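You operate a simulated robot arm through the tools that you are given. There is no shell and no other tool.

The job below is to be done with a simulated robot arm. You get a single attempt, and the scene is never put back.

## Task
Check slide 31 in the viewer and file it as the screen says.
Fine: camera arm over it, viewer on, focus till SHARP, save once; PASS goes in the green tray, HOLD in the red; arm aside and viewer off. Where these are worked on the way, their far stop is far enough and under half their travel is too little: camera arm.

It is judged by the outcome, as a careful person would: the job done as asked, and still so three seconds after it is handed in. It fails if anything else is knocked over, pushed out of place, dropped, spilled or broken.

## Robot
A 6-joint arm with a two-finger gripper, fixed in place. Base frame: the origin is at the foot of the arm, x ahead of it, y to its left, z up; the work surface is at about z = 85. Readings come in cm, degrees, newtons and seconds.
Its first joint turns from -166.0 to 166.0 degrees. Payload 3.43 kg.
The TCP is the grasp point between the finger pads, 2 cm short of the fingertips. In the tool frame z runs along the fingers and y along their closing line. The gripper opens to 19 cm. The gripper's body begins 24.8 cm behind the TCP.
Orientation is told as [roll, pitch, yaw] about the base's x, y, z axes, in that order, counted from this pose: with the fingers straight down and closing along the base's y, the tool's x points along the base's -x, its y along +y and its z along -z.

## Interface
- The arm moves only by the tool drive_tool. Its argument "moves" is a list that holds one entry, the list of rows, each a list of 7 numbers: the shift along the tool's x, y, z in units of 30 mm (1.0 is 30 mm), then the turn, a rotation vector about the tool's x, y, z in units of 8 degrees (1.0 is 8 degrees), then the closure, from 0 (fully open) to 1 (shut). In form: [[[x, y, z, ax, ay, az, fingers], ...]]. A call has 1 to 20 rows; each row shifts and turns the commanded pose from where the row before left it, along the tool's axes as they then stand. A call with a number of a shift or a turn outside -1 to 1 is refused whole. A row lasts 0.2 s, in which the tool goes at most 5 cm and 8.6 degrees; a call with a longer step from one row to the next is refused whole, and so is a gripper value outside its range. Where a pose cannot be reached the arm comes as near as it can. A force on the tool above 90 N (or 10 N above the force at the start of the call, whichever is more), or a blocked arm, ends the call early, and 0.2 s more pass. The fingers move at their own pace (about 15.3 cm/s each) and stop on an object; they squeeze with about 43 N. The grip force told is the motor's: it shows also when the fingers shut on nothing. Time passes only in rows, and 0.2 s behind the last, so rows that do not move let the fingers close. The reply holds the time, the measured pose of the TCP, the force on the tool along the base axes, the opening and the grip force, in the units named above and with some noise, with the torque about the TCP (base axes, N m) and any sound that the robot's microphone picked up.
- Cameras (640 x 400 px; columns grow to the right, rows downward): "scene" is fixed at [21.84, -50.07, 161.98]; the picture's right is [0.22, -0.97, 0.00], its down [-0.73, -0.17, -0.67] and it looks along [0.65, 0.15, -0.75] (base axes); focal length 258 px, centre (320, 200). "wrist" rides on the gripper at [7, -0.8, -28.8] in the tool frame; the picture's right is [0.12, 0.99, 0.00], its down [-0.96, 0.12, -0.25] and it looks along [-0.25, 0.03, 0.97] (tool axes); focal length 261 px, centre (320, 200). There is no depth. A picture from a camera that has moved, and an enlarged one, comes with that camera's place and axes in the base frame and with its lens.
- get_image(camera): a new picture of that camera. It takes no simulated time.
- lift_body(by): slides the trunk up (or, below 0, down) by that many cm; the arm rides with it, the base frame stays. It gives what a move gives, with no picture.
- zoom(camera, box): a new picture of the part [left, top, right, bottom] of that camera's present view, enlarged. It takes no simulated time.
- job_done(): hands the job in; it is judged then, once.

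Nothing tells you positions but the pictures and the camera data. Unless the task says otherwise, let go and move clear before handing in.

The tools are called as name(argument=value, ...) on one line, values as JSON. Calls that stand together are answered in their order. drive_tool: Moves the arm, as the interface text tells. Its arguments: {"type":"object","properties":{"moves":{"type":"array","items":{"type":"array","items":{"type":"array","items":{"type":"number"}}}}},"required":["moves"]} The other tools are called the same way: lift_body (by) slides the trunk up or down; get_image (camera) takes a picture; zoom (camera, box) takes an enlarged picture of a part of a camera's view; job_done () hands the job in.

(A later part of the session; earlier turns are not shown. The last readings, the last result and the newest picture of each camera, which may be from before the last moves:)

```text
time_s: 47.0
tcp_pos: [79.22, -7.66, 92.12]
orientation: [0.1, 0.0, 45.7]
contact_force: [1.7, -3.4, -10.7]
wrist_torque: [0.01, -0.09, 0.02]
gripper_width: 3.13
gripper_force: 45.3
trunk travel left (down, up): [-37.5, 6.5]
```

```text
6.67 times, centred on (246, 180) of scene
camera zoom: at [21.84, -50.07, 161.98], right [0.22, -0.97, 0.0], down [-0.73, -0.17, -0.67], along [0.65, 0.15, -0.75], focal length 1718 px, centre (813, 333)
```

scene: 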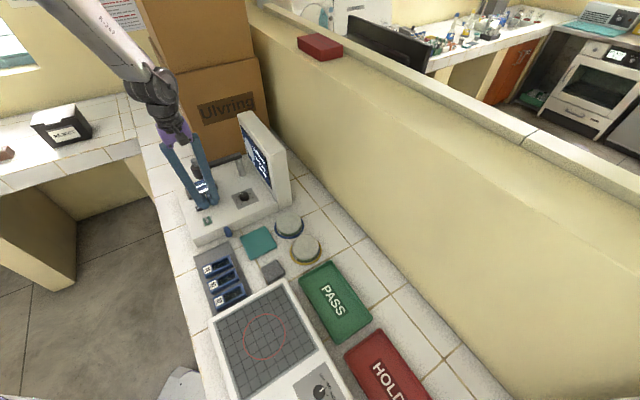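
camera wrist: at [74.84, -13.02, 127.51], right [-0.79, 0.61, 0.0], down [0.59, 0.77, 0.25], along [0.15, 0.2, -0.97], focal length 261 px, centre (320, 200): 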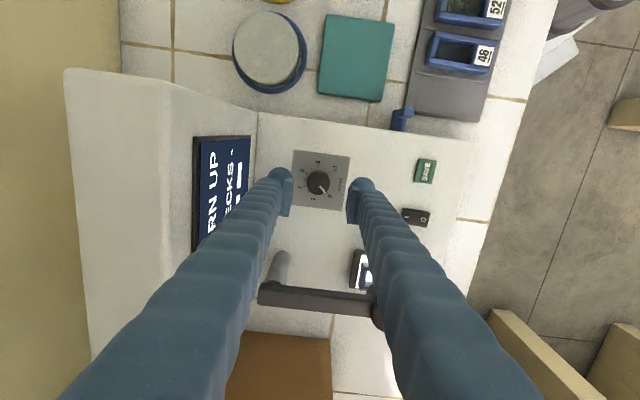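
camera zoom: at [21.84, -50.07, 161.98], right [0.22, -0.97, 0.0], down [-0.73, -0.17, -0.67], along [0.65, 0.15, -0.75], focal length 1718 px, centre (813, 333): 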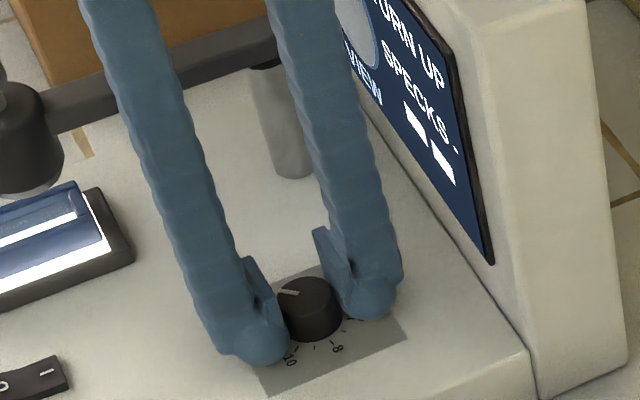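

The knob is held at 3.1 cm, and the screen still reads TURN UP. I'll turn it clockwise in steps and watch the screen.

drive_tool(moves=[[[0, 0, 0, 0, 0, 1, 0.95], [0, 0, 0, 0, 0, 1, 0.95], [0, 0, 0, 0, 0, 1, 0.95], [0, 0, 0, 0, 0, 0, 0.95]]])

zoom(camera="scene", box=[230, 105, 310, 215])

get_image(camera="wrist")

```text
time_s: 48.0
tcp_pos: [79.28, -7.76, 92.1]
orientation: [0.0, 0.2, 21.8]
contact_force: [2.8, 1.4, -6.4]
wrist_torque: [0.08, 0.0, 0.02]
gripper_width: 3.11
gripper_force: 45.3
trunk travel left (down, up): [-37.5, 6.5]
```

```text
3.64 times, centred on (270, 160) of scene
camera zoom: at [21.84, -50.07, 161.98], right [0.22, -0.97, 0.0], down [-0.73, -0.17, -0.67], along [0.65, 0.15, -0.75], focal length 937 px, centre (502, 346)
```

zoom: 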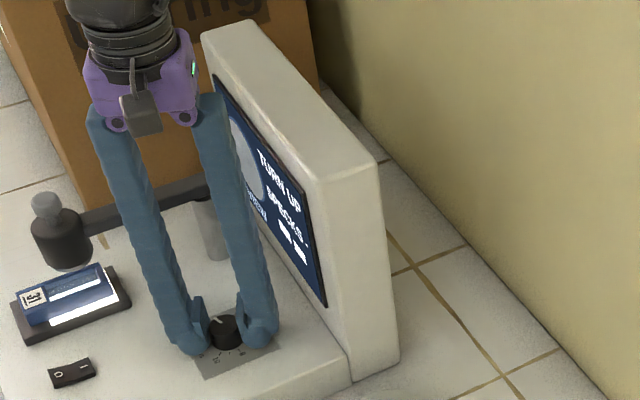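

```text
taken
camera wrist: at [73.01, -11.14, 120.83], right [-0.48, 0.88, 0.0], down [0.85, 0.46, 0.25], along [0.22, 0.12, -0.97], focal length 261 px, centre (320, 200)
```

wrist: 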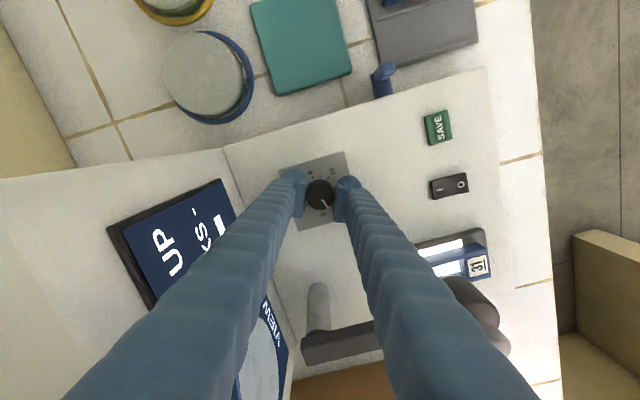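

Still TURN UP. I'll continue in 16° steps.

drive_tool(moves=[[[0, 0, 0, 0, 0, 1, 0.95], [0, 0, 0, 0, 0, 1, 0.95], [0, 0, 0, 0, 0, 0, 0.95]]])

zoom(camera="scene", box=[240, 120, 320, 190])

```text
time_s: 48.8
tcp_pos: [79.26, -7.66, 92.19]
orientation: [0.0, 0.1, 5.8]
contact_force: [5.4, 2.4, -8.8]
wrist_torque: [0.05, -0.15, -0.02]
gripper_width: 3.11
gripper_force: 44.7
trunk travel left (down, up): [-37.5, 6.5]
```

```text
5.71 times, centred on (280, 155) of scene
camera zoom: at [21.84, -50.07, 161.98], right [0.22, -0.97, 0.0], down [-0.73, -0.17, -0.67], along [0.65, 0.15, -0.75], focal length 1472 px, centre (549, 457)
```

zoom: 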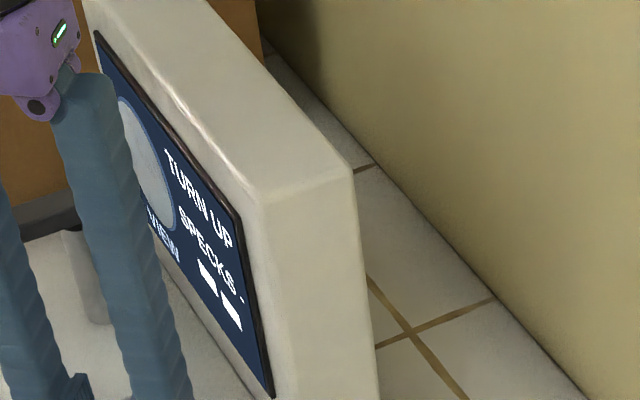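

drive_tool(moves=[[[0, 0, 0, 0, 0, 1, 0.95], [0, 0, 0, 0, 0, 1, 0.95], [0, 0, 0, 0, 0, 0, 0.95]]])

zoom(camera="scene", box=[240, 120, 320, 190])

```text
time_s: 49.6
tcp_pos: [79.27, -7.77, 92.22]
orientation: [0.0, 0.0, -10.3]
contact_force: [8.6, 0.7, 2.2]
wrist_torque: [-0.02, 0.01, 0.04]
gripper_width: 3.12
gripper_force: 45.0
trunk travel left (down, up): [-37.5, 6.5]
```

```text
5.71 times, centred on (280, 155) of scene
camera zoom: at [21.84, -50.07, 161.98], right [0.22, -0.97, 0.0], down [-0.73, -0.17, -0.67], along [0.65, 0.15, -0.75], focal length 1472 px, centre (549, 457)
```

zoom: 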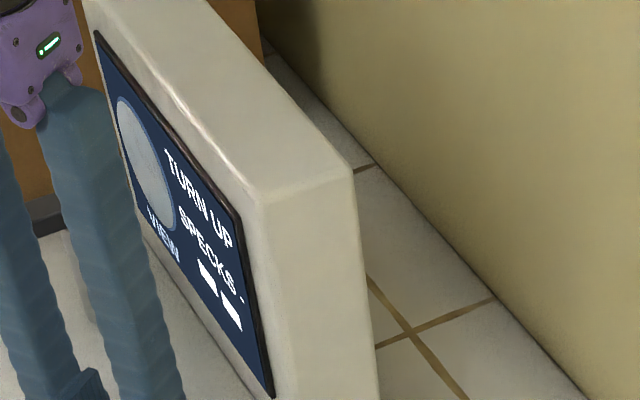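

zoom(camera="wrist", box=[256, 140, 384, 220])

drive_tool(moves=[[[0, 0, 0, 0, 0, 1, 0.95], [0, 0, 0, 0, 0, 1, 0.95], [0, 0, 0, 0, 0, 0, 0.95]]])

zoom(camera="scene", box=[240, 120, 320, 190])

```text
5.00 times, centred on (320, 180) of wrist
camera zoom: at [72.1, -7.36, 120.82], right [0.06, 1.0, 0.0], down [0.97, -0.06, 0.25], along [0.25, -0.02, -0.97], focal length 1303 px, centre (320, 300)
```

zoom: 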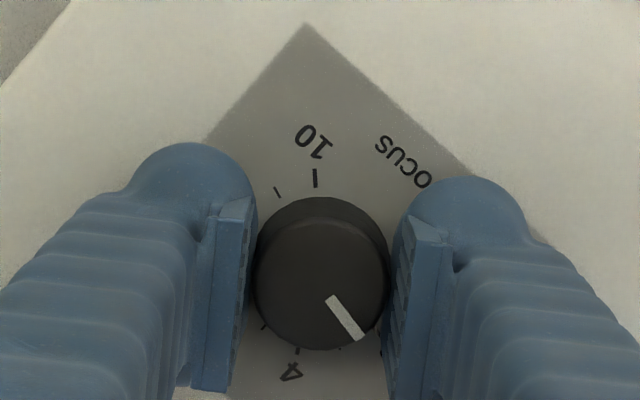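

```text
time_s: 50.4
tcp_pos: [79.35, -7.96, 92.18]
orientation: [0.0, 0.0, -26.3]
contact_force: [9.9, -13.7, 6.8]
wrist_torque: [-0.17, -0.14, 0.0]
gripper_width: 3.12
gripper_force: 44.9
trunk travel left (down, up): [-37.5, 6.5]
```

```text
5.71 times, centred on (280, 155) of scene
camera zoom: at [21.84, -50.07, 161.98], right [0.22, -0.97, 0.0], down [-0.73, -0.17, -0.67], along [0.65, 0.15, -0.75], focal length 1472 px, centre (549, 457)
```

zoom: 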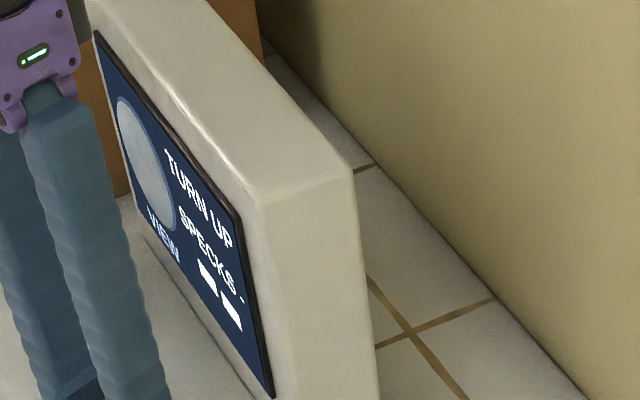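

drive_tool(moves=[[[0, 0, 0, 0, 0, 1, 0.95], [0, 0, 0, 0, 0, 1, 0.95], [0, 0, 0, 0, 0, 0, 0.95]]])

zoom(camera="scene", box=[240, 120, 320, 190])

```text
time_s: 51.2
tcp_pos: [79.29, -7.93, 92.09]
orientation: [0.0, 0.1, -42.3]
contact_force: [9.3, -12.1, 7.5]
wrist_torque: [-0.08, -0.04, -0.03]
gripper_width: 3.09
gripper_force: 45.1
trunk travel left (down, up): [-37.5, 6.5]
```

```text
5.71 times, centred on (280, 155) of scene
camera zoom: at [21.84, -50.07, 161.98], right [0.22, -0.97, 0.0], down [-0.73, -0.17, -0.67], along [0.65, 0.15, -0.75], focal length 1472 px, centre (549, 457)
```

zoom: 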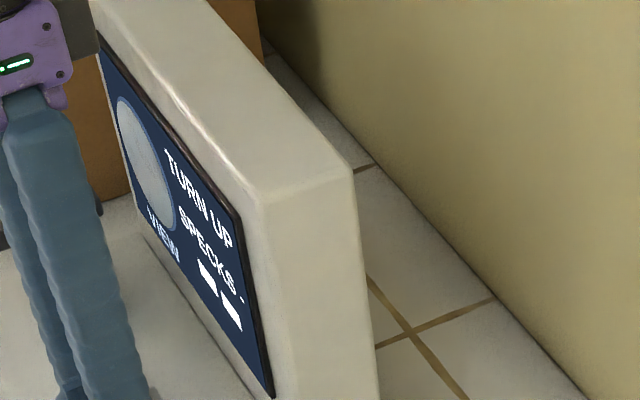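

drive_tool(moves=[[[0, 0, 0, 0, 0, 1, 0.95], [0, 0, 0, 0, 0, 1, 0.95], [0, 0, 0, 0, 0, 0, 0.95]]])

zoom(camera="scene", box=[240, 120, 320, 190])

```text
time_s: 52.0
tcp_pos: [79.26, -7.91, 92.19]
orientation: [-0.1, 0.1, -58.4]
contact_force: [6.6, -18.1, 1.5]
wrist_torque: [-0.23, -0.1, 0.0]
gripper_width: 3.09
gripper_force: 45.2
trunk travel left (down, up): [-37.5, 6.5]
```

```text
5.71 times, centred on (280, 155) of scene
camera zoom: at [21.84, -50.07, 161.98], right [0.22, -0.97, 0.0], down [-0.73, -0.17, -0.67], along [0.65, 0.15, -0.75], focal length 1472 px, centre (549, 457)
```

zoom: 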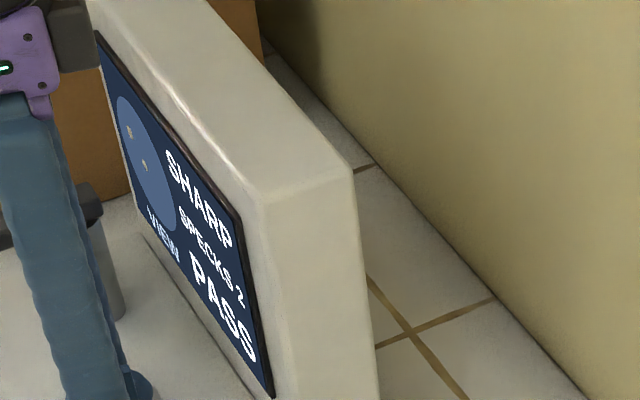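

The screen reads SHARP, SPECKS 2, PASS. I'll open the fingers gently, rise straight up, and check it is still SHARP.

drive_tool(moves=[[[0, 0, 0, 0, 0, 0, 0.8], [0, 0, 0, 0, 0, 0, 0.67], [0, 0, 0, 0, 0, 0, 0.67], [0, 0, -0.3, 0, 0, 0, 0.67], [0, 0, -0.8, 0, 0, 0, 0.67], [0, 0, -0.9, 0, 0, 0, 0.67], [0, 0, -0.9, 0, 0, 0, 0.67], [0, 0, -0.5, 0, 0, 0, 0.67]]])

zoom(camera="scene", box=[240, 120, 320, 190])

get_image(camera="wrist")

```text
time_s: 53.8
tcp_pos: [79.29, -7.78, 102.44]
orientation: [-0.1, 0.1, -58.3]
contact_force: [-0.8, 0.0, -0.2]
wrist_torque: [0.0, 0.0, -0.01]
gripper_width: 6.26
gripper_force: 0.0
trunk travel left (down, up): [-37.5, 6.5]
```

```text
5.71 times, centred on (280, 155) of scene
camera zoom: at [21.84, -50.07, 161.98], right [0.22, -0.97, 0.0], down [-0.73, -0.17, -0.67], along [0.65, 0.15, -0.75], focal length 1472 px, centre (549, 457)
```

zoom: 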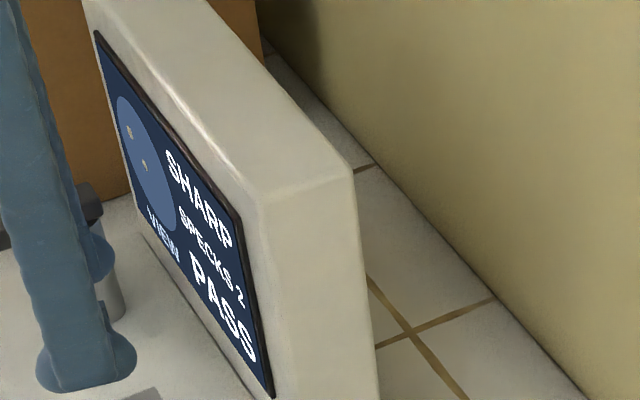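

```text
taken
camera wrist: at [74.86, -2.24, 131.17], right [0.78, 0.62, 0.0], down [0.61, -0.76, 0.25], along [0.15, -0.19, -0.97], focal length 261 px, centre (320, 200)
```

wrist: 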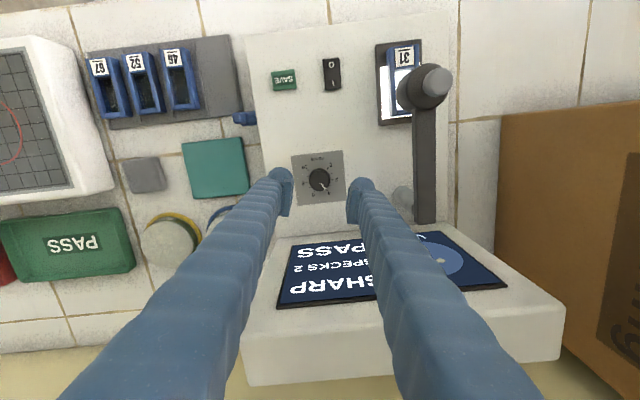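

It is still SHARP with PASS after release. Next I'll turn back to 45°, close the fingers, and move above SAVE.

drive_tool(moves=[[[0, 0, 0, 0, 0, -1, 0.8], [0, 0, 0, 0, 0, -1, 1], [0, 0, 0, 0, 0, -1, 1], [0, 0, 0, 0, 0, -1, 1], [0, 0, 0, 0, 0, -1, 1], [0, 0, 0, 0, 0, -1, 1], [0, 0, 0, 0, 0, -1, 1], [0, 0, 0, 0, 0, -1, 1], [0, 0, 0, 0, 0, -1, 1], [0, 0, 0, 0, 0, -1, 1], [0, 0, 0, 0, 0, -1, 1], [0, 0, 0, 0, 0, -1, 1], [0, 0, 0, 0, 0, -1, 1], [0.174, 0.83, 0, 0, 0, 0, 1], [0.174, 0.83, 0, 0, 0, 0, 1], [0.174, 0.83, 0, 0, 0, 0, 1], [0.174, 0.83, 0, 0, 0, 0, 1], [0.174, 0.83, 0, 0, 0, 0, 1], [0.174, 0.83, 0, 0, 0, 0, 1]]])

get_image(camera="wrist")

zoom(camera="scene", box=[166, 160, 278, 230])

```text
time_s: 57.8
tcp_pos: [66.29, 0.49, 102.27]
orientation: [0.0, 0.0, 45.9]
contact_force: [-0.3, 0.0, -0.2]
wrist_torque: [-0.04, -0.05, -0.03]
gripper_width: 0.0
gripper_force: 34.0
trunk travel left (down, up): [-37.5, 6.5]
```

```text
taken
camera wrist: at [61.82, -5.09, 130.98], right [-0.79, 0.61, 0.0], down [0.59, 0.77, 0.25], along [0.15, 0.2, -0.97], focal length 261 px, centre (320, 200)
```

wrist: 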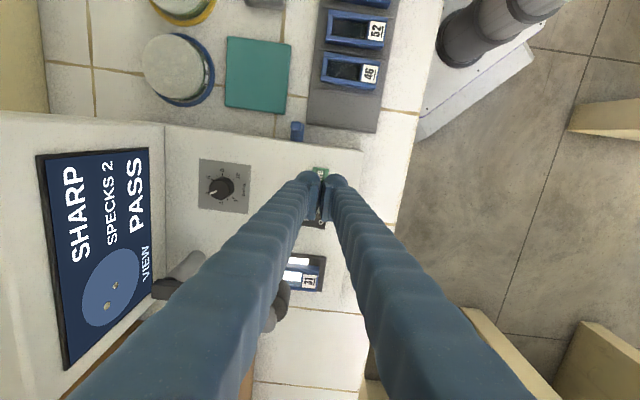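

```text
5.71 times, centred on (222, 195) of scene
camera zoom: at [21.84, -50.07, 161.98], right [0.22, -0.97, 0.0], down [-0.73, -0.17, -0.67], along [0.65, 0.15, -0.75], focal length 1472 px, centre (880, 229)
```

zoom: 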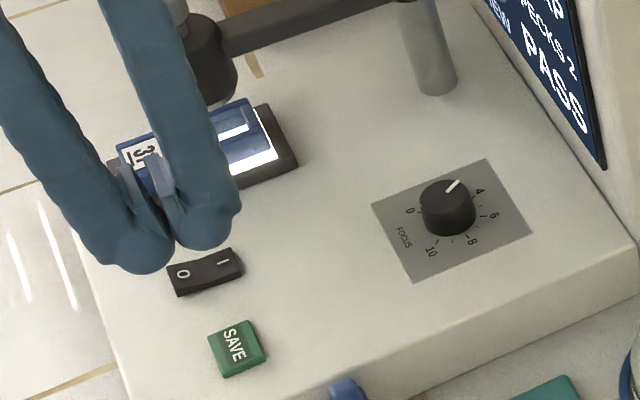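

SAVE is at about (66.0,0.2). I'll descend above it.

drive_tool(moves=[[[0.13, 0, 0.7, 0, 0, 0, 1], [0, 0, 0.8, 0, 0, 0, 1], [0, 0, 0.7, 0, 0, 0, 1], [0, 0, 0.4, 0, 0, 0, 1], [0, 0, 0, 0, 0, 0, 1]]])

zoom(camera="scene", box=[166, 175, 278, 245])

zoom(camera="wrist", box=[256, 130, 384, 210])

```text
time_s: 59.0
tcp_pos: [66.06, 0.17, 94.48]
orientation: [0.1, 0.1, 45.7]
contact_force: [-0.9, 0.1, 0.8]
wrist_torque: [0.02, 0.01, 0.0]
gripper_width: 0.0
gripper_force: 34.2
trunk travel left (down, up): [-37.5, 6.5]
```

```text
5.71 times, centred on (222, 210) of scene
camera zoom: at [21.84, -50.07, 161.98], right [0.22, -0.97, 0.0], down [-0.73, -0.17, -0.67], along [0.65, 0.15, -0.75], focal length 1472 px, centre (880, 143)
```

zoom: 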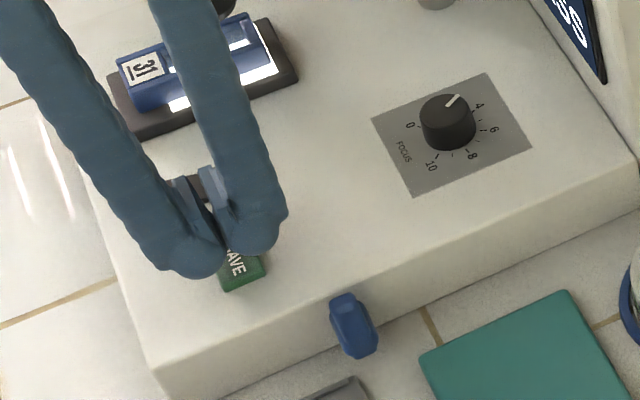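

```text
5.00 times, centred on (320, 170) of wrist
camera zoom: at [61.66, -5.46, 123.15], right [-0.79, 0.61, 0.0], down [0.59, 0.77, 0.25], along [0.15, 0.2, -0.97], focal length 1303 px, centre (320, 350)
```

zoom: 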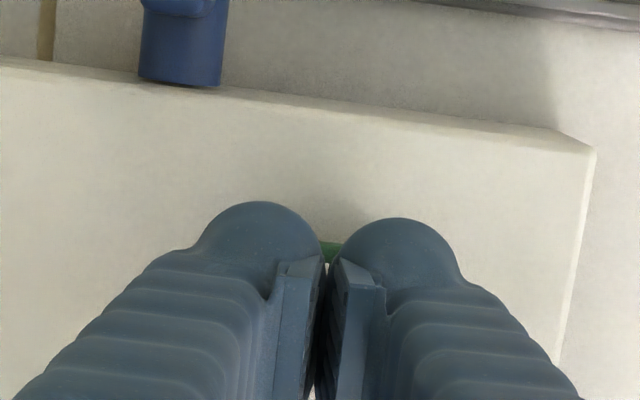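

Well aligned over SAVE. I'll press in small steps.

drive_tool(moves=[[[0, 0, 0.2, 0, 0, 0, 1], [0, 0, 0.15, 0, 0, 0, 1], [0, 0, 0.12, 0, 0, 0, 1], [0, 0, 0, 0, 0, 0, 1]]])

zoom(camera="scene", box=[240, 120, 320, 190])

```text
time_s: 60.0
tcp_pos: [66.0, 0.19, 93.19]
orientation: [0.0, 0.1, 45.7]
contact_force: [0.1, -0.5, -0.1]
wrist_torque: [-0.03, -0.01, 0.04]
gripper_width: 0.0
gripper_force: 34.7
trunk travel left (down, up): [-37.5, 6.5]
```

```text
5.71 times, centred on (280, 155) of scene
camera zoom: at [21.84, -50.07, 161.98], right [0.22, -0.97, 0.0], down [-0.73, -0.17, -0.67], along [0.65, 0.15, -0.75], focal length 1472 px, centre (549, 457)
```

zoom: 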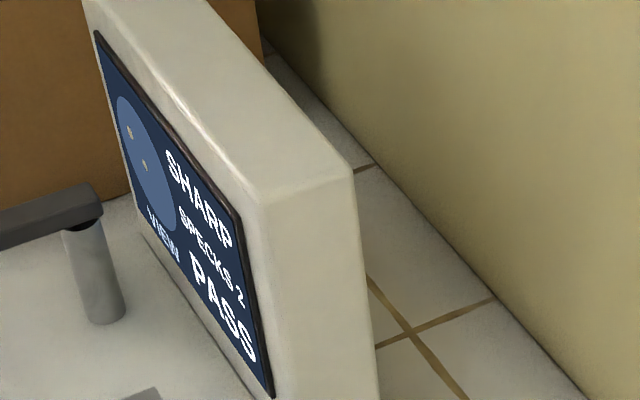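

drive_tool(moves=[[[0, 0, 0.12, 0, 0, 0, 1], [0, 0, 0.08, 0, 0, 0, 1], [0, 0, 0, 0, 0, 0, 1]]])

zoom(camera="scene", box=[240, 120, 320, 190])

```text
time_s: 60.8
tcp_pos: [66.1, 0.12, 92.5]
orientation: [0.1, 0.2, 45.8]
contact_force: [1.0, -0.7, -0.3]
wrist_torque: [0.03, -0.01, -0.04]
gripper_width: 0.6
gripper_force: 34.8
trunk travel left (down, up): [-37.5, 6.5]
```

```text
5.71 times, centred on (280, 155) of scene
camera zoom: at [21.84, -50.07, 161.98], right [0.22, -0.97, 0.0], down [-0.73, -0.17, -0.67], along [0.65, 0.15, -0.75], focal length 1472 px, centre (549, 457)
```

zoom: 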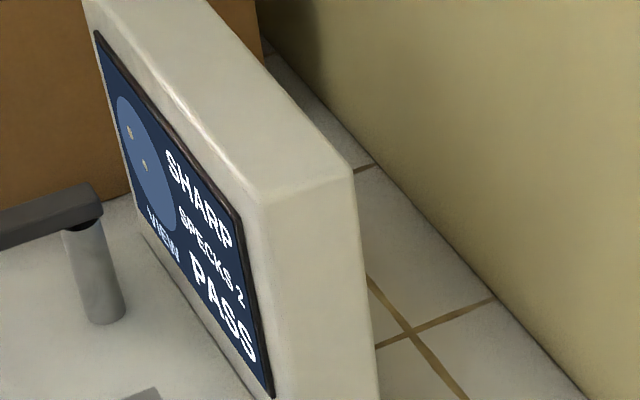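

The fingers read 0.6 cm open, so I'll look at the contact before pressing more.

zoom(camera="wrist", box=[256, 130, 384, 210])

zoom(camera="scene", box=[186, 195, 250, 235])

```text
5.00 times, centred on (320, 170) of wrist
camera zoom: at [61.72, -5.45, 121.21], right [-0.79, 0.61, 0.0], down [0.59, 0.77, 0.25], along [0.15, 0.2, -0.97], focal length 1303 px, centre (320, 350)
```

zoom: 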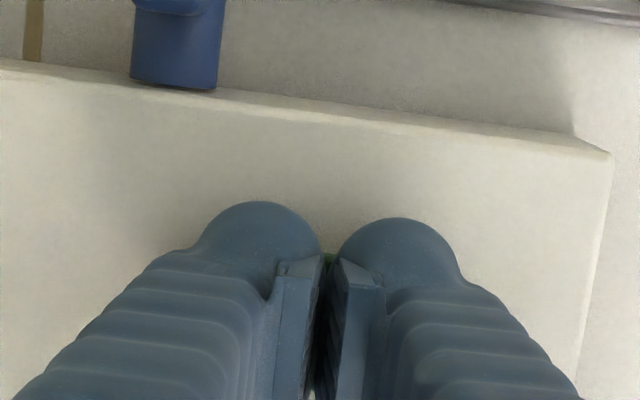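

```text
10.00 times, centred on (218, 215) of scene
camera zoom: at [21.84, -50.07, 161.98], right [0.22, -0.97, 0.0], down [-0.73, -0.17, -0.67], along [0.65, 0.15, -0.75], focal length 2577 px, centre (1340, 50)
```

zoom: 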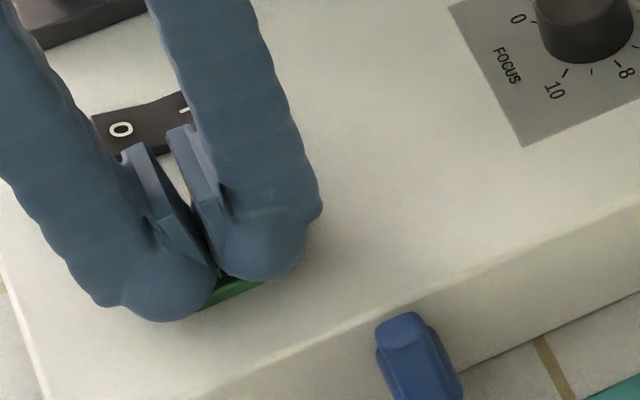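

drive_tool(moves=[[[0, 0, 0.1, 0, 0, 0, 1], [0, 0, 0, 0, 0, 0, 1]]])

zoom(camera="scene", box=[240, 120, 320, 190])

```text
time_s: 61.4
tcp_pos: [66.05, 0.27, 92.27]
orientation: [0.0, 0.0, 45.9]
contact_force: [0.1, -0.8, 2.5]
wrist_torque: [0.0, 0.03, 0.02]
gripper_width: 0.62
gripper_force: 33.7
trunk travel left (down, up): [-37.5, 6.5]
heard: click
```

```text
5.71 times, centred on (280, 155) of scene
camera zoom: at [21.84, -50.07, 161.98], right [0.22, -0.97, 0.0], down [-0.73, -0.17, -0.67], along [0.65, 0.15, -0.75], focal length 1472 px, centre (549, 457)
```

zoom: 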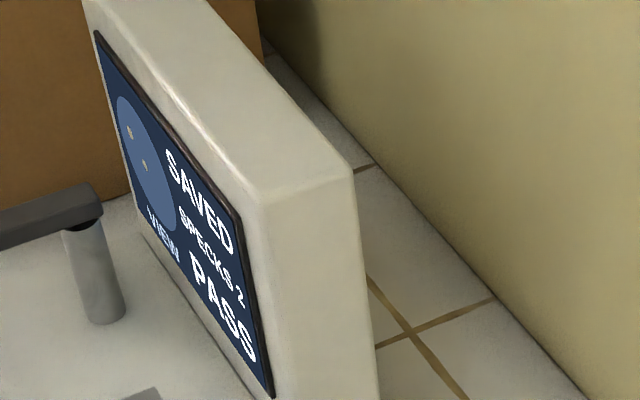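

A click sounded and the screen says SAVED. I'll rise straight off the button.

drive_tool(moves=[[[0, 0, -0.5, 0, 0, 0, 1], [0, 0, -0.9, 0, 0, 0, 1], [0, 0, -0.9, 0, 0, 0, 1], [0, 0, -0.9, 0, 0, 0, 0.9], [0, 0, -0.9, 0, 0, 0, 0.8], [0, 0, -0.9, 0, 0, 0, 0.63], [0, 0, -0.9, 0, 0, 0, 0.63]]])

get_image(camera="wrist")

zoom(camera="scene", box=[166, 120, 326, 220])

```text
time_s: 63.0
tcp_pos: [66.21, 0.14, 110.23]
orientation: [0.1, 0.0, 45.8]
contact_force: [-0.5, -0.3, 0.5]
wrist_torque: [0.01, -0.05, -0.01]
gripper_width: 7.01
gripper_force: 0.0
trunk travel left (down, up): [-37.5, 6.5]
```

```text
taken
camera wrist: at [61.71, -5.56, 138.92], right [-0.79, 0.61, 0.0], down [0.59, 0.77, 0.25], along [0.15, 0.2, -0.97], focal length 261 px, centre (320, 200)
```

wrist: 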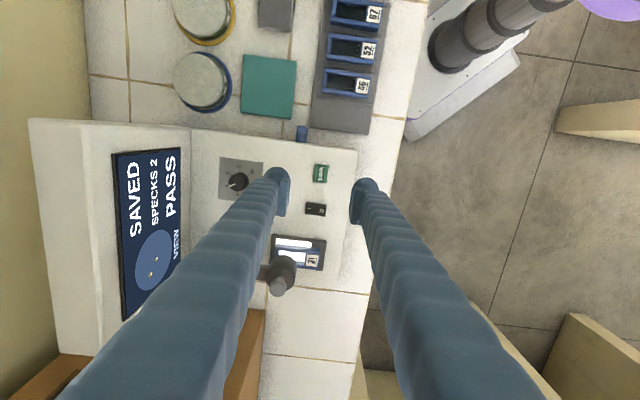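

```text
4.00 times, centred on (246, 170) of scene
camera zoom: at [21.84, -50.07, 161.98], right [0.22, -0.97, 0.0], down [-0.73, -0.17, -0.67], along [0.65, 0.15, -0.75], focal length 1031 px, centre (616, 320)
```

zoom: 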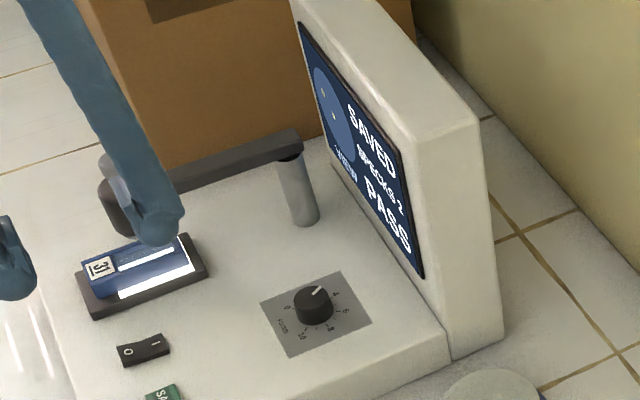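

The screen shows SAVED, SPECKS 2, PASS, so slide 31 goes in the green tray. Before that the camera arm has to go aside, so I'll return to the pre-grasp pose near its knob.

drive_tool(moves=[[[0, 0, -0.2, 0, 0, -1, 0.63], [0, 0, -0.2, 0, 0, -1, 0.63], [0, 0, -0.2, 0, 0, -1, 0.63], [0, 0, -0.2, 0, 0, -1, 0.63], [0, 0, 0, 0, 0, -1, 0.63], [0, 0, 0, 0, 0, -1, 0.63], [0, 0, 0, 0, 0, -1, 0.63], [0, 0, 0, 0, 0, -1, 0.63], [0, 0, 0, 0, 0, -1, 0.63], [0, 0, 0, 0, 0, -1, 0.63], [0.263, -0.814, 0, 0, 0, 0, 0.63], [0.263, -0.814, 0, 0, 0, 0, 0.63], [0.263, -0.814, 0, 0, 0, 0, 0.63], [0.263, -0.814, 0, 0, 0, 0, 0.63], [0.263, -0.814, 0, 0, 0, 0, 0.63], [0.263, -0.814, 0, 0, 0, 0, 0.63], [0.263, -0.814, 0, 0, 0, 0, 0.63]]])

drive_tool(moves=[[[0, 0, 0, 0, -0.78, 0, 0.63], [0, 0, 0, 0, -0.78, 0, 0.63], [0, 0, 0, 0, -0.78, 0, 0.63], [0, 0, 0, 0, -0.78, 0, 0.63], [0, 0, 0, 0, 0, 0, 0.63]]])

get_image(camera="wrist")

zoom(camera="wrist", box=[256, 130, 384, 210])

zoom(camera="scene", box=[150, 110, 310, 210])

```text
time_s: 66.6
tcp_pos: [83.08, 5.97, 112.28]
orientation: [0.1, 0.0, 125.8]
contact_force: [-0.2, -0.8, -0.2]
wrist_torque: [-0.01, 0.08, -0.01]
gripper_width: 7.03
gripper_force: 0.0
trunk travel left (down, up): [-37.5, 6.5]
```

```text
time_s: 67.8
tcp_pos: [83.21, 5.85, 112.51]
orientation: [0.1, -25.1, 125.8]
contact_force: [-0.5, -0.4, -0.1]
wrist_torque: [-0.02, -0.03, 0.01]
gripper_width: 7.02
gripper_force: 0.0
trunk travel left (down, up): [-37.5, 6.5]
```

```text
taken
camera wrist: at [94.6, -8.82, 135.49], right [-0.74, -0.67, -0.05], down [-0.54, 0.55, 0.63], along [-0.39, 0.5, -0.77], focal length 261 px, centre (320, 200)
```

wrist: 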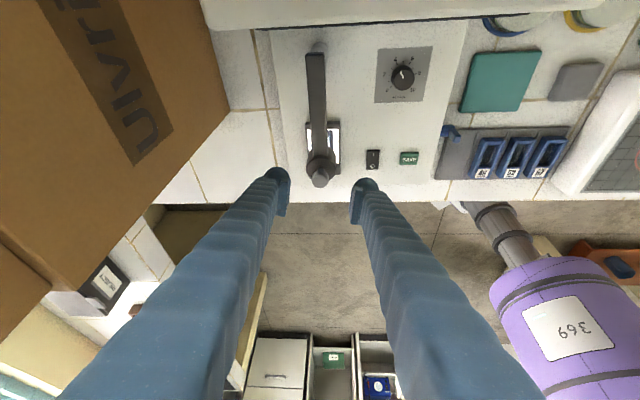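

```text
5.00 times, centred on (320, 170) of wrist
camera zoom: at [94.6, -8.82, 135.49], right [-0.74, -0.67, -0.05], down [-0.54, 0.55, 0.63], along [-0.39, 0.5, -0.77], focal length 1303 px, centre (320, 350)
```

zoom: 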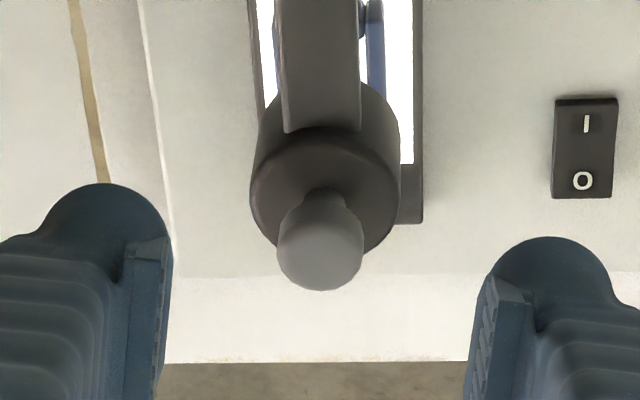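

```text
4.00 times, centred on (230, 160) of scene
camera zoom: at [21.84, -50.07, 161.98], right [0.22, -0.97, 0.0], down [-0.73, -0.17, -0.67], along [0.65, 0.15, -0.75], focal length 1031 px, centre (680, 360)
```

zoom: 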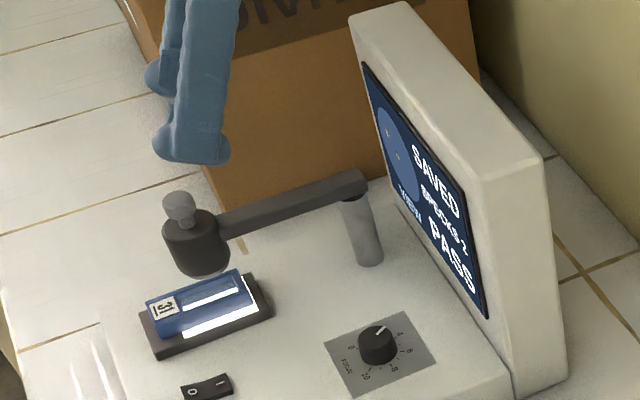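

The knob is at about (80.6,9.15,102.7) and aligned. I'll advance and grip it.

drive_tool(moves=[[[0.11, 0.06, 0.5, 0, 0, 0, 0.63], [0, 0, 0.6, 0, 0, 0, 0.63], [0, 0, 0.6, 0, 0, 0, 0.63], [0, 0, 0.6, 0, 0, 0, 0.63], [0, 0, 0.5, 0, 0, 0, 0.63], [0, 0, 0.4, 0, 0, 0, 0.63], [0, 0, 0, 0, 0, 0, 0.63]]])

zoom(camera="wrist", box=[256, 140, 384, 220])

zoom(camera="scene", box=[150, 110, 262, 180])

```text
time_s: 69.4
tcp_pos: [80.78, 8.68, 103.61]
orientation: [0.1, -25.0, 125.8]
contact_force: [-0.4, -0.8, 0.0]
wrist_torque: [-0.02, 0.0, -0.01]
gripper_width: 7.06
gripper_force: 0.1
trunk travel left (down, up): [-37.5, 6.5]
```

```text
5.00 times, centred on (320, 180) of wrist
camera zoom: at [92.33, -5.84, 126.62], right [-0.74, -0.67, -0.05], down [-0.54, 0.56, 0.63], along [-0.39, 0.5, -0.77], focal length 1303 px, centre (320, 300)
```

zoom: 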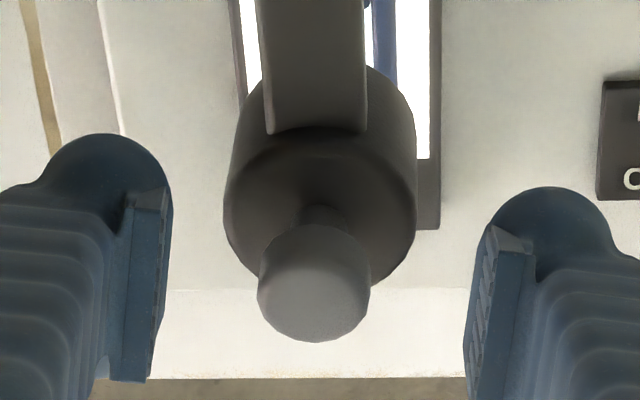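

```text
5.71 times, centred on (206, 145) of scene
camera zoom: at [21.84, -50.07, 161.98], right [0.22, -0.97, 0.0], down [-0.73, -0.17, -0.67], along [0.65, 0.15, -0.75], focal length 1472 px, centre (971, 514)
```

zoom: 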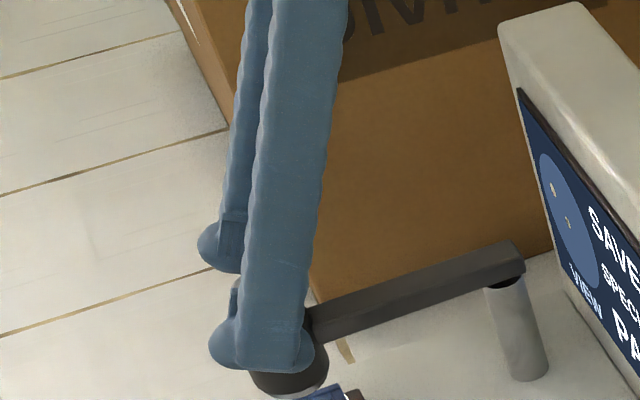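

drive_tool(moves=[[[0, 0, 0, 0, 0, 0, 0.75], [0, 0, 0, 0, 0, 0, 0.85], [0, 0, 0, 0, 0, 0, 0.95], [0, 0, 0, 0, 0, 0, 0.95], [-0.058, -0.411, 0.027, 0.264, 0, 0.566, 0.95], [-0.058, -0.411, 0.027, 0.264, 0, 0.566, 0.95], [-0.058, -0.411, 0.027, 0.264, 0, 0.566, 0.95], [0, 0, 0, 0, 0, 0, 0.95]]])

zoom(camera="scene", box=[150, 110, 310, 210])

```text
time_s: 71.2
tcp_pos: [83.69, 10.93, 103.64]
orientation: [-0.1, -24.9, 110.7]
contact_force: [6.0, -3.5, 26.0]
wrist_torque: [-0.11, 0.12, 0.37]
gripper_width: 2.14
gripper_force: 44.7
trunk travel left (down, up): [-37.5, 6.5]
```

```text
4.00 times, centred on (230, 160) of scene
camera zoom: at [21.84, -50.07, 161.98], right [0.22, -0.97, 0.0], down [-0.73, -0.17, -0.67], along [0.65, 0.15, -0.75], focal length 1031 px, centre (680, 360)
```

zoom: 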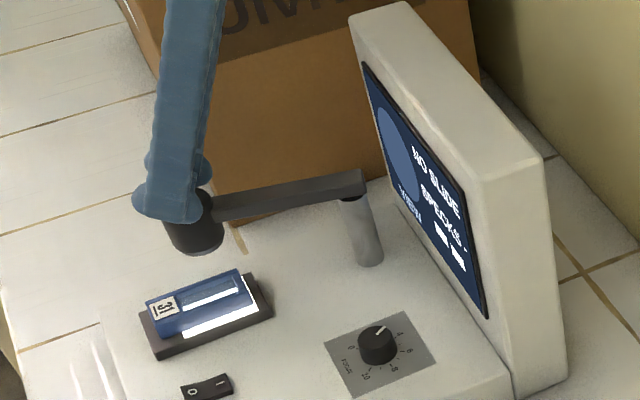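

The arm is swinging back. I'll continue, with a small lift to ease the vertical load.

drive_tool(moves=[[[-0.083, -0.411, -0.027, 0.264, 0, 0.566, 0.95], [-0.058, -0.411, 0.027, 0.264, 0, 0.566, 0.95], [-0.058, -0.411, 0.027, 0.264, 0, 0.566, 0.95], [0, 0, 0, 0, 0, 0, 0.95]]])

```text
time_s: 72.2
tcp_pos: [87.02, 12.47, 103.65]
orientation: [0.1, -25.0, 95.6]
contact_force: [5.4, -14.2, 10.8]
wrist_torque: [-0.34, -0.04, 0.04]
gripper_width: 2.1
gripper_force: 44.5
trunk travel left (down, up): [-37.5, 6.5]
```

drive_tool(moves=[[[-0.022, -0.411, 0.01, 0.264, 0, 0.566, 0.95], [-0.04, -0.411, 0.018, 0.264, 0, 0.566, 0.95], [-0.04, -0.411, 0.018, 0.264, 0, 0.566, 0.95], [0, 0, 0, 0, 0, 0, 0.95]]])

get_image(camera="wrist")

```text
time_s: 73.2
tcp_pos: [90.6, 13.04, 103.51]
orientation: [0.1, -25.0, 80.6]
contact_force: [-2.1, 4.8, -3.5]
wrist_torque: [0.24, -0.01, -0.2]
gripper_width: 2.11
gripper_force: 45.0
trunk travel left (down, up): [-37.5, 6.5]
```

```text
taken
camera wrist: at [88.48, -5.41, 126.63], right [-1.0, 0.05, -0.05], down [0.01, 0.78, 0.63], along [0.07, 0.63, -0.77], focal length 261 px, centre (320, 200)
```

wrist: 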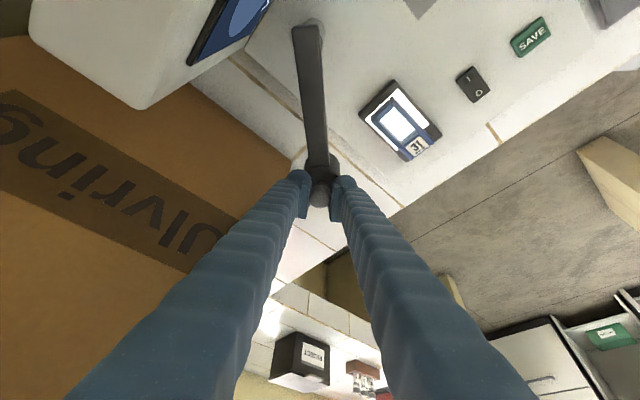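

drive_tool(moves=[[[-0.06, -0.411, 0.028, 0.264, 0, 0.566, 0.95], [-0.06, -0.411, 0.028, 0.264, 0, 0.566, 0.95], [-0.06, -0.411, 0.028, 0.264, 0, 0.566, 0.95], [0, 0, 0, 0, 0, 0, 0.95]]])

get_image(camera="wrist")

zoom(camera="scene", box=[150, 90, 310, 190])

```text
time_s: 74.2
tcp_pos: [94.5, 12.76, 103.62]
orientation: [0.2, -24.8, 65.6]
contact_force: [-0.3, 4.5, -14.2]
wrist_torque: [-0.06, 0.06, -0.13]
gripper_width: 2.11
gripper_force: 45.0
trunk travel left (down, up): [-37.5, 6.5]
```

```text
taken
camera wrist: at [87.57, -4.56, 126.66], right [-0.95, 0.31, -0.05], down [0.21, 0.75, 0.63], along [0.23, 0.59, -0.78], focal length 261 px, centre (320, 200)
```

wrist: 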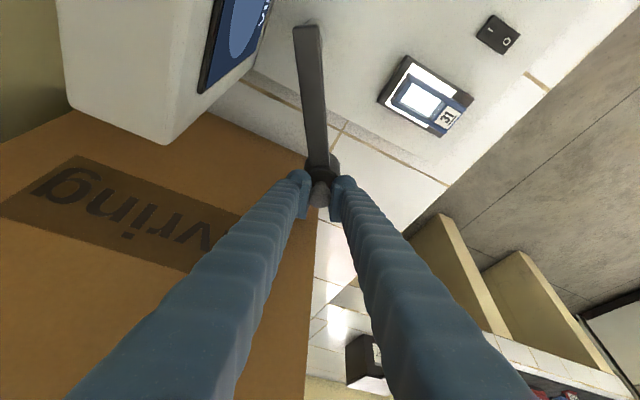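

```text
4.00 times, centred on (230, 140) of scene
camera zoom: at [21.84, -50.07, 161.98], right [0.22, -0.97, 0.0], down [-0.73, -0.17, -0.67], along [0.65, 0.15, -0.75], focal length 1031 px, centre (680, 440)
```

zoom: 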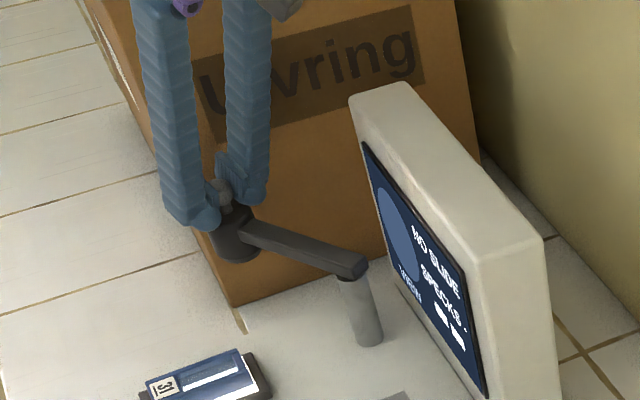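

drive_tool(moves=[[[-0.07, -0.411, 0.045, 0.264, 0, 0.566, 0.95], [-0.06, -0.411, 0.028, 0.264, 0, 0.566, 0.95], [0, 0, 0, 0, 0, 0, 0.95]]])

```text
time_s: 75.0
tcp_pos: [97.02, 11.78, 103.67]
orientation: [0.0, -24.9, 55.8]
contact_force: [-4.7, -11.9, -7.5]
wrist_torque: [-0.11, 0.09, 0.07]
gripper_width: 2.1
gripper_force: 44.5
trunk travel left (down, up): [-37.5, 6.5]
```

drive_tool(moves=[[[-0.02, -0.4, 0.01, 0.264, 0, 0.566, 0.95], [0, 0, 0, 0, 0, 0, 0.95]]])

zoom(camera="scene", box=[150, 90, 310, 190])

```text
time_s: 75.6
tcp_pos: [98.0, 11.32, 103.63]
orientation: [0.0, -25.0, 50.8]
contact_force: [-1.7, -8.4, 0.4]
wrist_torque: [0.14, -0.02, 0.34]
gripper_width: 2.09
gripper_force: 45.3
trunk travel left (down, up): [-37.5, 6.5]
```

```text
4.00 times, centred on (230, 140) of scene
camera zoom: at [21.84, -50.07, 161.98], right [0.22, -0.97, 0.0], down [-0.73, -0.17, -0.67], along [0.65, 0.15, -0.75], focal length 1031 px, centre (680, 440)
```

zoom: 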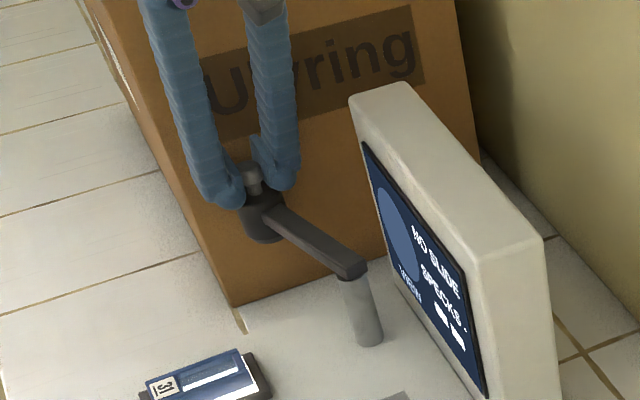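

It is nearly at the starting position. I'll nudge a little more to reach the aside stop.

drive_tool(moves=[[[-0.02, -0.22, 0.01, 0.132, 0, 0.283, 0.95], [0, 0, 0, 0, 0, 0, 0.95]]])

```text
time_s: 76.2
tcp_pos: [98.42, 11.14, 103.66]
orientation: [0.1, -24.9, 48.2]
contact_force: [2.2, 3.8, -0.3]
wrist_torque: [0.17, -0.12, 0.18]
gripper_width: 2.13
gripper_force: 45.0
trunk travel left (down, up): [-37.5, 6.5]
```

The arm is back at its original aside position with no load. I'll release and retreat.

drive_tool(moves=[[[0, 0, 0, 0, 0, 0, 0.8], [0, 0, 0, 0, 0, 0, 0.63], [0, 0, 0, 0, 0, 0, 0.63], [0, 0, -0.4, 0, 0, 0, 0.63], [0, 0, -0.8, 0, 0, 0, 0.63], [0, 0, -1, 0, 0, 0, 0.63], [0, 0, -1, 0, 0, 0, 0.63]]])

zoom(camera="scene", box=[150, 90, 310, 190])

get_image(camera="wrist")

```text
time_s: 77.8
tcp_pos: [95.76, 7.9, 112.63]
orientation: [0.0, -24.9, 48.2]
contact_force: [-0.5, -0.4, -0.1]
wrist_torque: [-0.01, -0.03, -0.05]
gripper_width: 7.03
gripper_force: 0.0
trunk travel left (down, up): [-37.5, 6.5]
```

```text
4.00 times, centred on (230, 140) of scene
camera zoom: at [21.84, -50.07, 161.98], right [0.22, -0.97, 0.0], down [-0.73, -0.17, -0.67], along [0.65, 0.15, -0.75], focal length 1031 px, centre (680, 440)
```

zoom: 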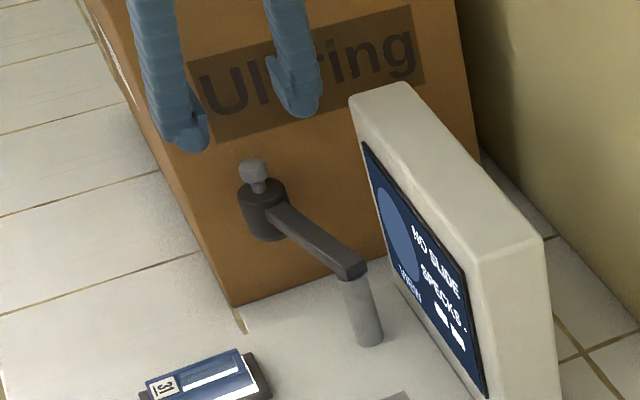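

```text
taken
camera wrist: at [84.01, -6.53, 135.71], right [-0.81, 0.58, -0.05], down [0.43, 0.65, 0.63], along [0.4, 0.49, -0.77], focal length 261 px, centre (320, 200)
```

wrist: 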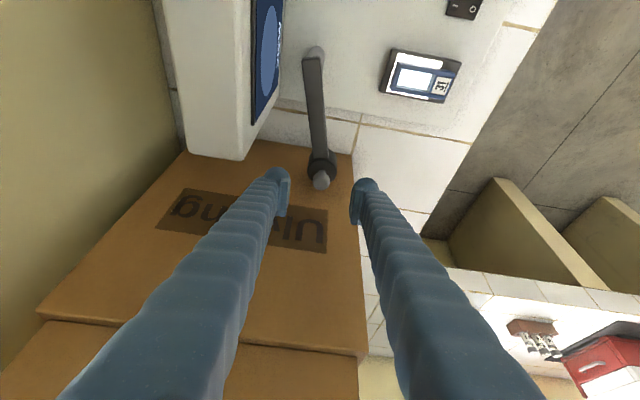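

The camera arm is exactly where it began. I'll move over the slide, straighten the tool, and open to the slide's length.

drive_tool(moves=[[[0.46, 0.75, -0.215, 0, 0, 0, 0.63], [0.46, 0.75, -0.215, 0, 0, 0, 0.63], [0.46, 0.75, -0.215, 0, 0, 0, 0.6], [0.46, 0.75, -0.215, 0, 0, 0, 0.55], [0.46, 0.75, -0.215, 0, 0, 0, 0.5], [0.46, 0.75, -0.215, 0, 0, 0, 0.44], [0, 0, 0, 0, 0.78, 0, 0.44], [0, 0, 0, 0, 0.78, 0, 0.44], [0, 0, 0, 0, 0.78, 0, 0.44], [0, 0, 0, 0, 0.78, 0, 0.44], [0, 0, 0.7, 0, 0, 0.3, 0.44], [0, 0, 0.7, 0, 0, 0, 0.44], [0, 0, 0.7, 0, 0, 0, 0.44], [0, 0, 0, 0, 0, 0, 0.44]]])

zoom(camera="wrist", box=[240, 120, 400, 220])

zoom(camera="scene", box=[150, 140, 262, 210])

```text
time_s: 80.8
tcp_pos: [79.69, 9.85, 106.24]
orientation: [0.0, 0.0, 45.9]
contact_force: [0.4, -0.1, 0.5]
wrist_torque: [0.03, -0.02, 0.0]
gripper_width: 10.63
gripper_force: 0.0
trunk travel left (down, up): [-37.5, 6.5]
```

```text
4.00 times, centred on (320, 170) of wrist
camera zoom: at [75.25, 4.25, 134.86], right [-0.8, 0.61, 0.0], down [0.59, 0.77, 0.25], along [0.15, 0.2, -0.97], focal length 1043 px, centre (320, 320)
```

zoom: 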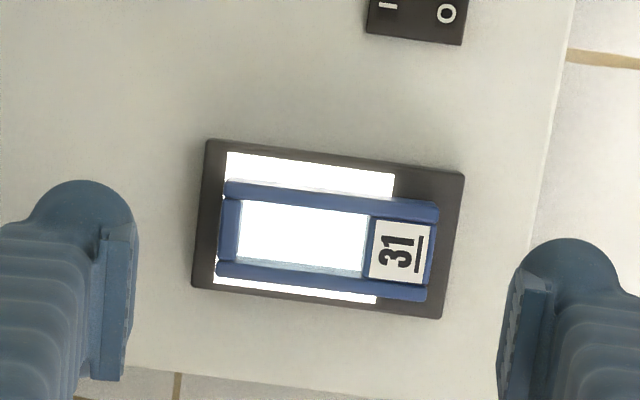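

```text
5.71 times, centred on (206, 175) of scene
camera zoom: at [21.84, -50.07, 161.98], right [0.22, -0.97, 0.0], down [-0.73, -0.17, -0.67], along [0.65, 0.15, -0.75], focal length 1472 px, centre (971, 343)
```

zoom: 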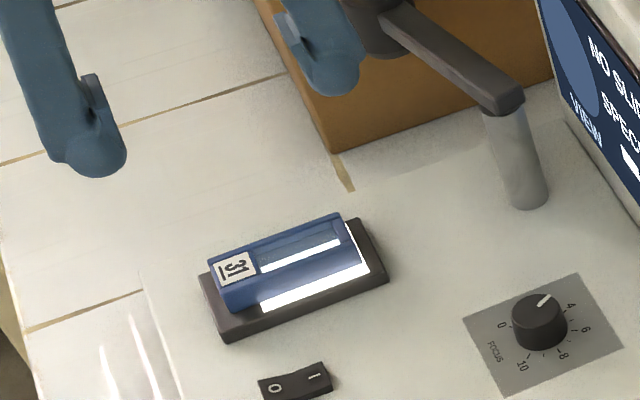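

The slide is right where I left it. I'll make a small centring shift and descend around it.

drive_tool(moves=[[[-0.08, 0.12, 0.7, 0, 0, 0, 0.44], [0, 0, 0.8, 0, 0, 0, 0.44], [0, 0, 0.8, 0, 0, 0, 0.44], [0, 0, 0.7, 0, 0, 0, 0.44], [0, 0, 0.5, 0, 0, 0, 0.44], [0, 0, 0.3, 0, 0, 0, 0.44], [0, 0, 0, 0, 0, 0, 0.44]]])

zoom(camera="wrist", box=[240, 120, 400, 220])

zoom(camera="scene", box=[150, 140, 262, 210])

```text
time_s: 82.4
tcp_pos: [79.48, 10.28, 94.89]
orientation: [0.1, 0.0, 45.9]
contact_force: [-0.1, 0.1, 0.0]
wrist_torque: [-0.01, 0.0, 0.03]
gripper_width: 10.64
gripper_force: 0.0
trunk travel left (down, up): [-37.5, 6.5]
```

```text
4.00 times, centred on (320, 170) of wrist
camera zoom: at [75.09, 4.56, 123.51], right [-0.8, 0.61, 0.0], down [0.59, 0.77, 0.25], along [0.15, 0.2, -0.97], focal length 1043 px, centre (320, 320)
```

zoom: 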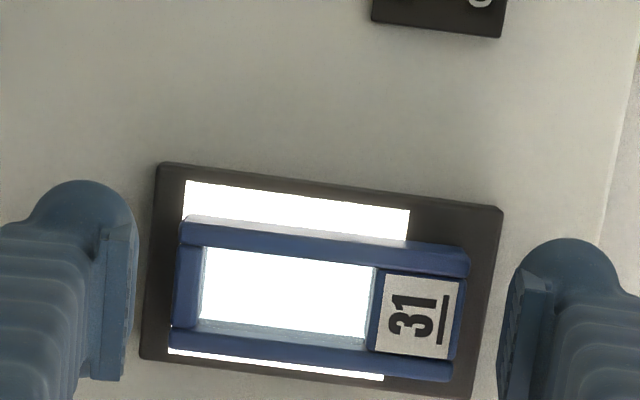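

```text
5.71 times, centred on (206, 175) of scene
camera zoom: at [21.84, -50.07, 161.98], right [0.22, -0.97, 0.0], down [-0.73, -0.17, -0.67], along [0.65, 0.15, -0.75], focal length 1472 px, centre (971, 343)
```

zoom: 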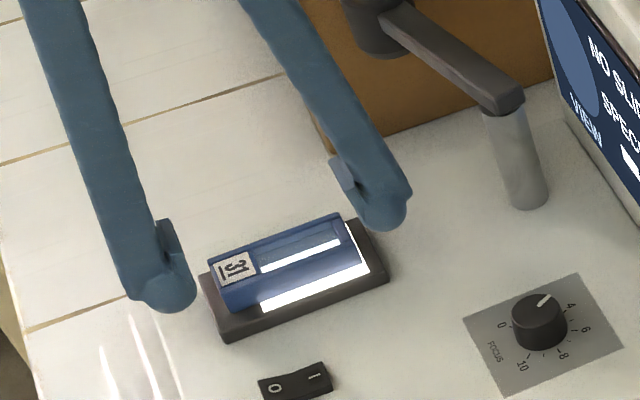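

drive_tool(moves=[[[0, 0, 0.25, 0, 0, 0, 0.44], [0, 0, 0.23, 0, 0, 0, 0.44], [0, 0, 0, 0, 0, 0, 0.44]]])

```text
time_s: 83.2
tcp_pos: [79.38, 10.2, 93.39]
orientation: [0.0, 0.1, 46.0]
contact_force: [0.5, -0.8, 0.2]
wrist_torque: [0.02, 0.02, 0.03]
gripper_width: 10.65
gripper_force: 0.0
trunk travel left (down, up): [-37.5, 6.5]
```

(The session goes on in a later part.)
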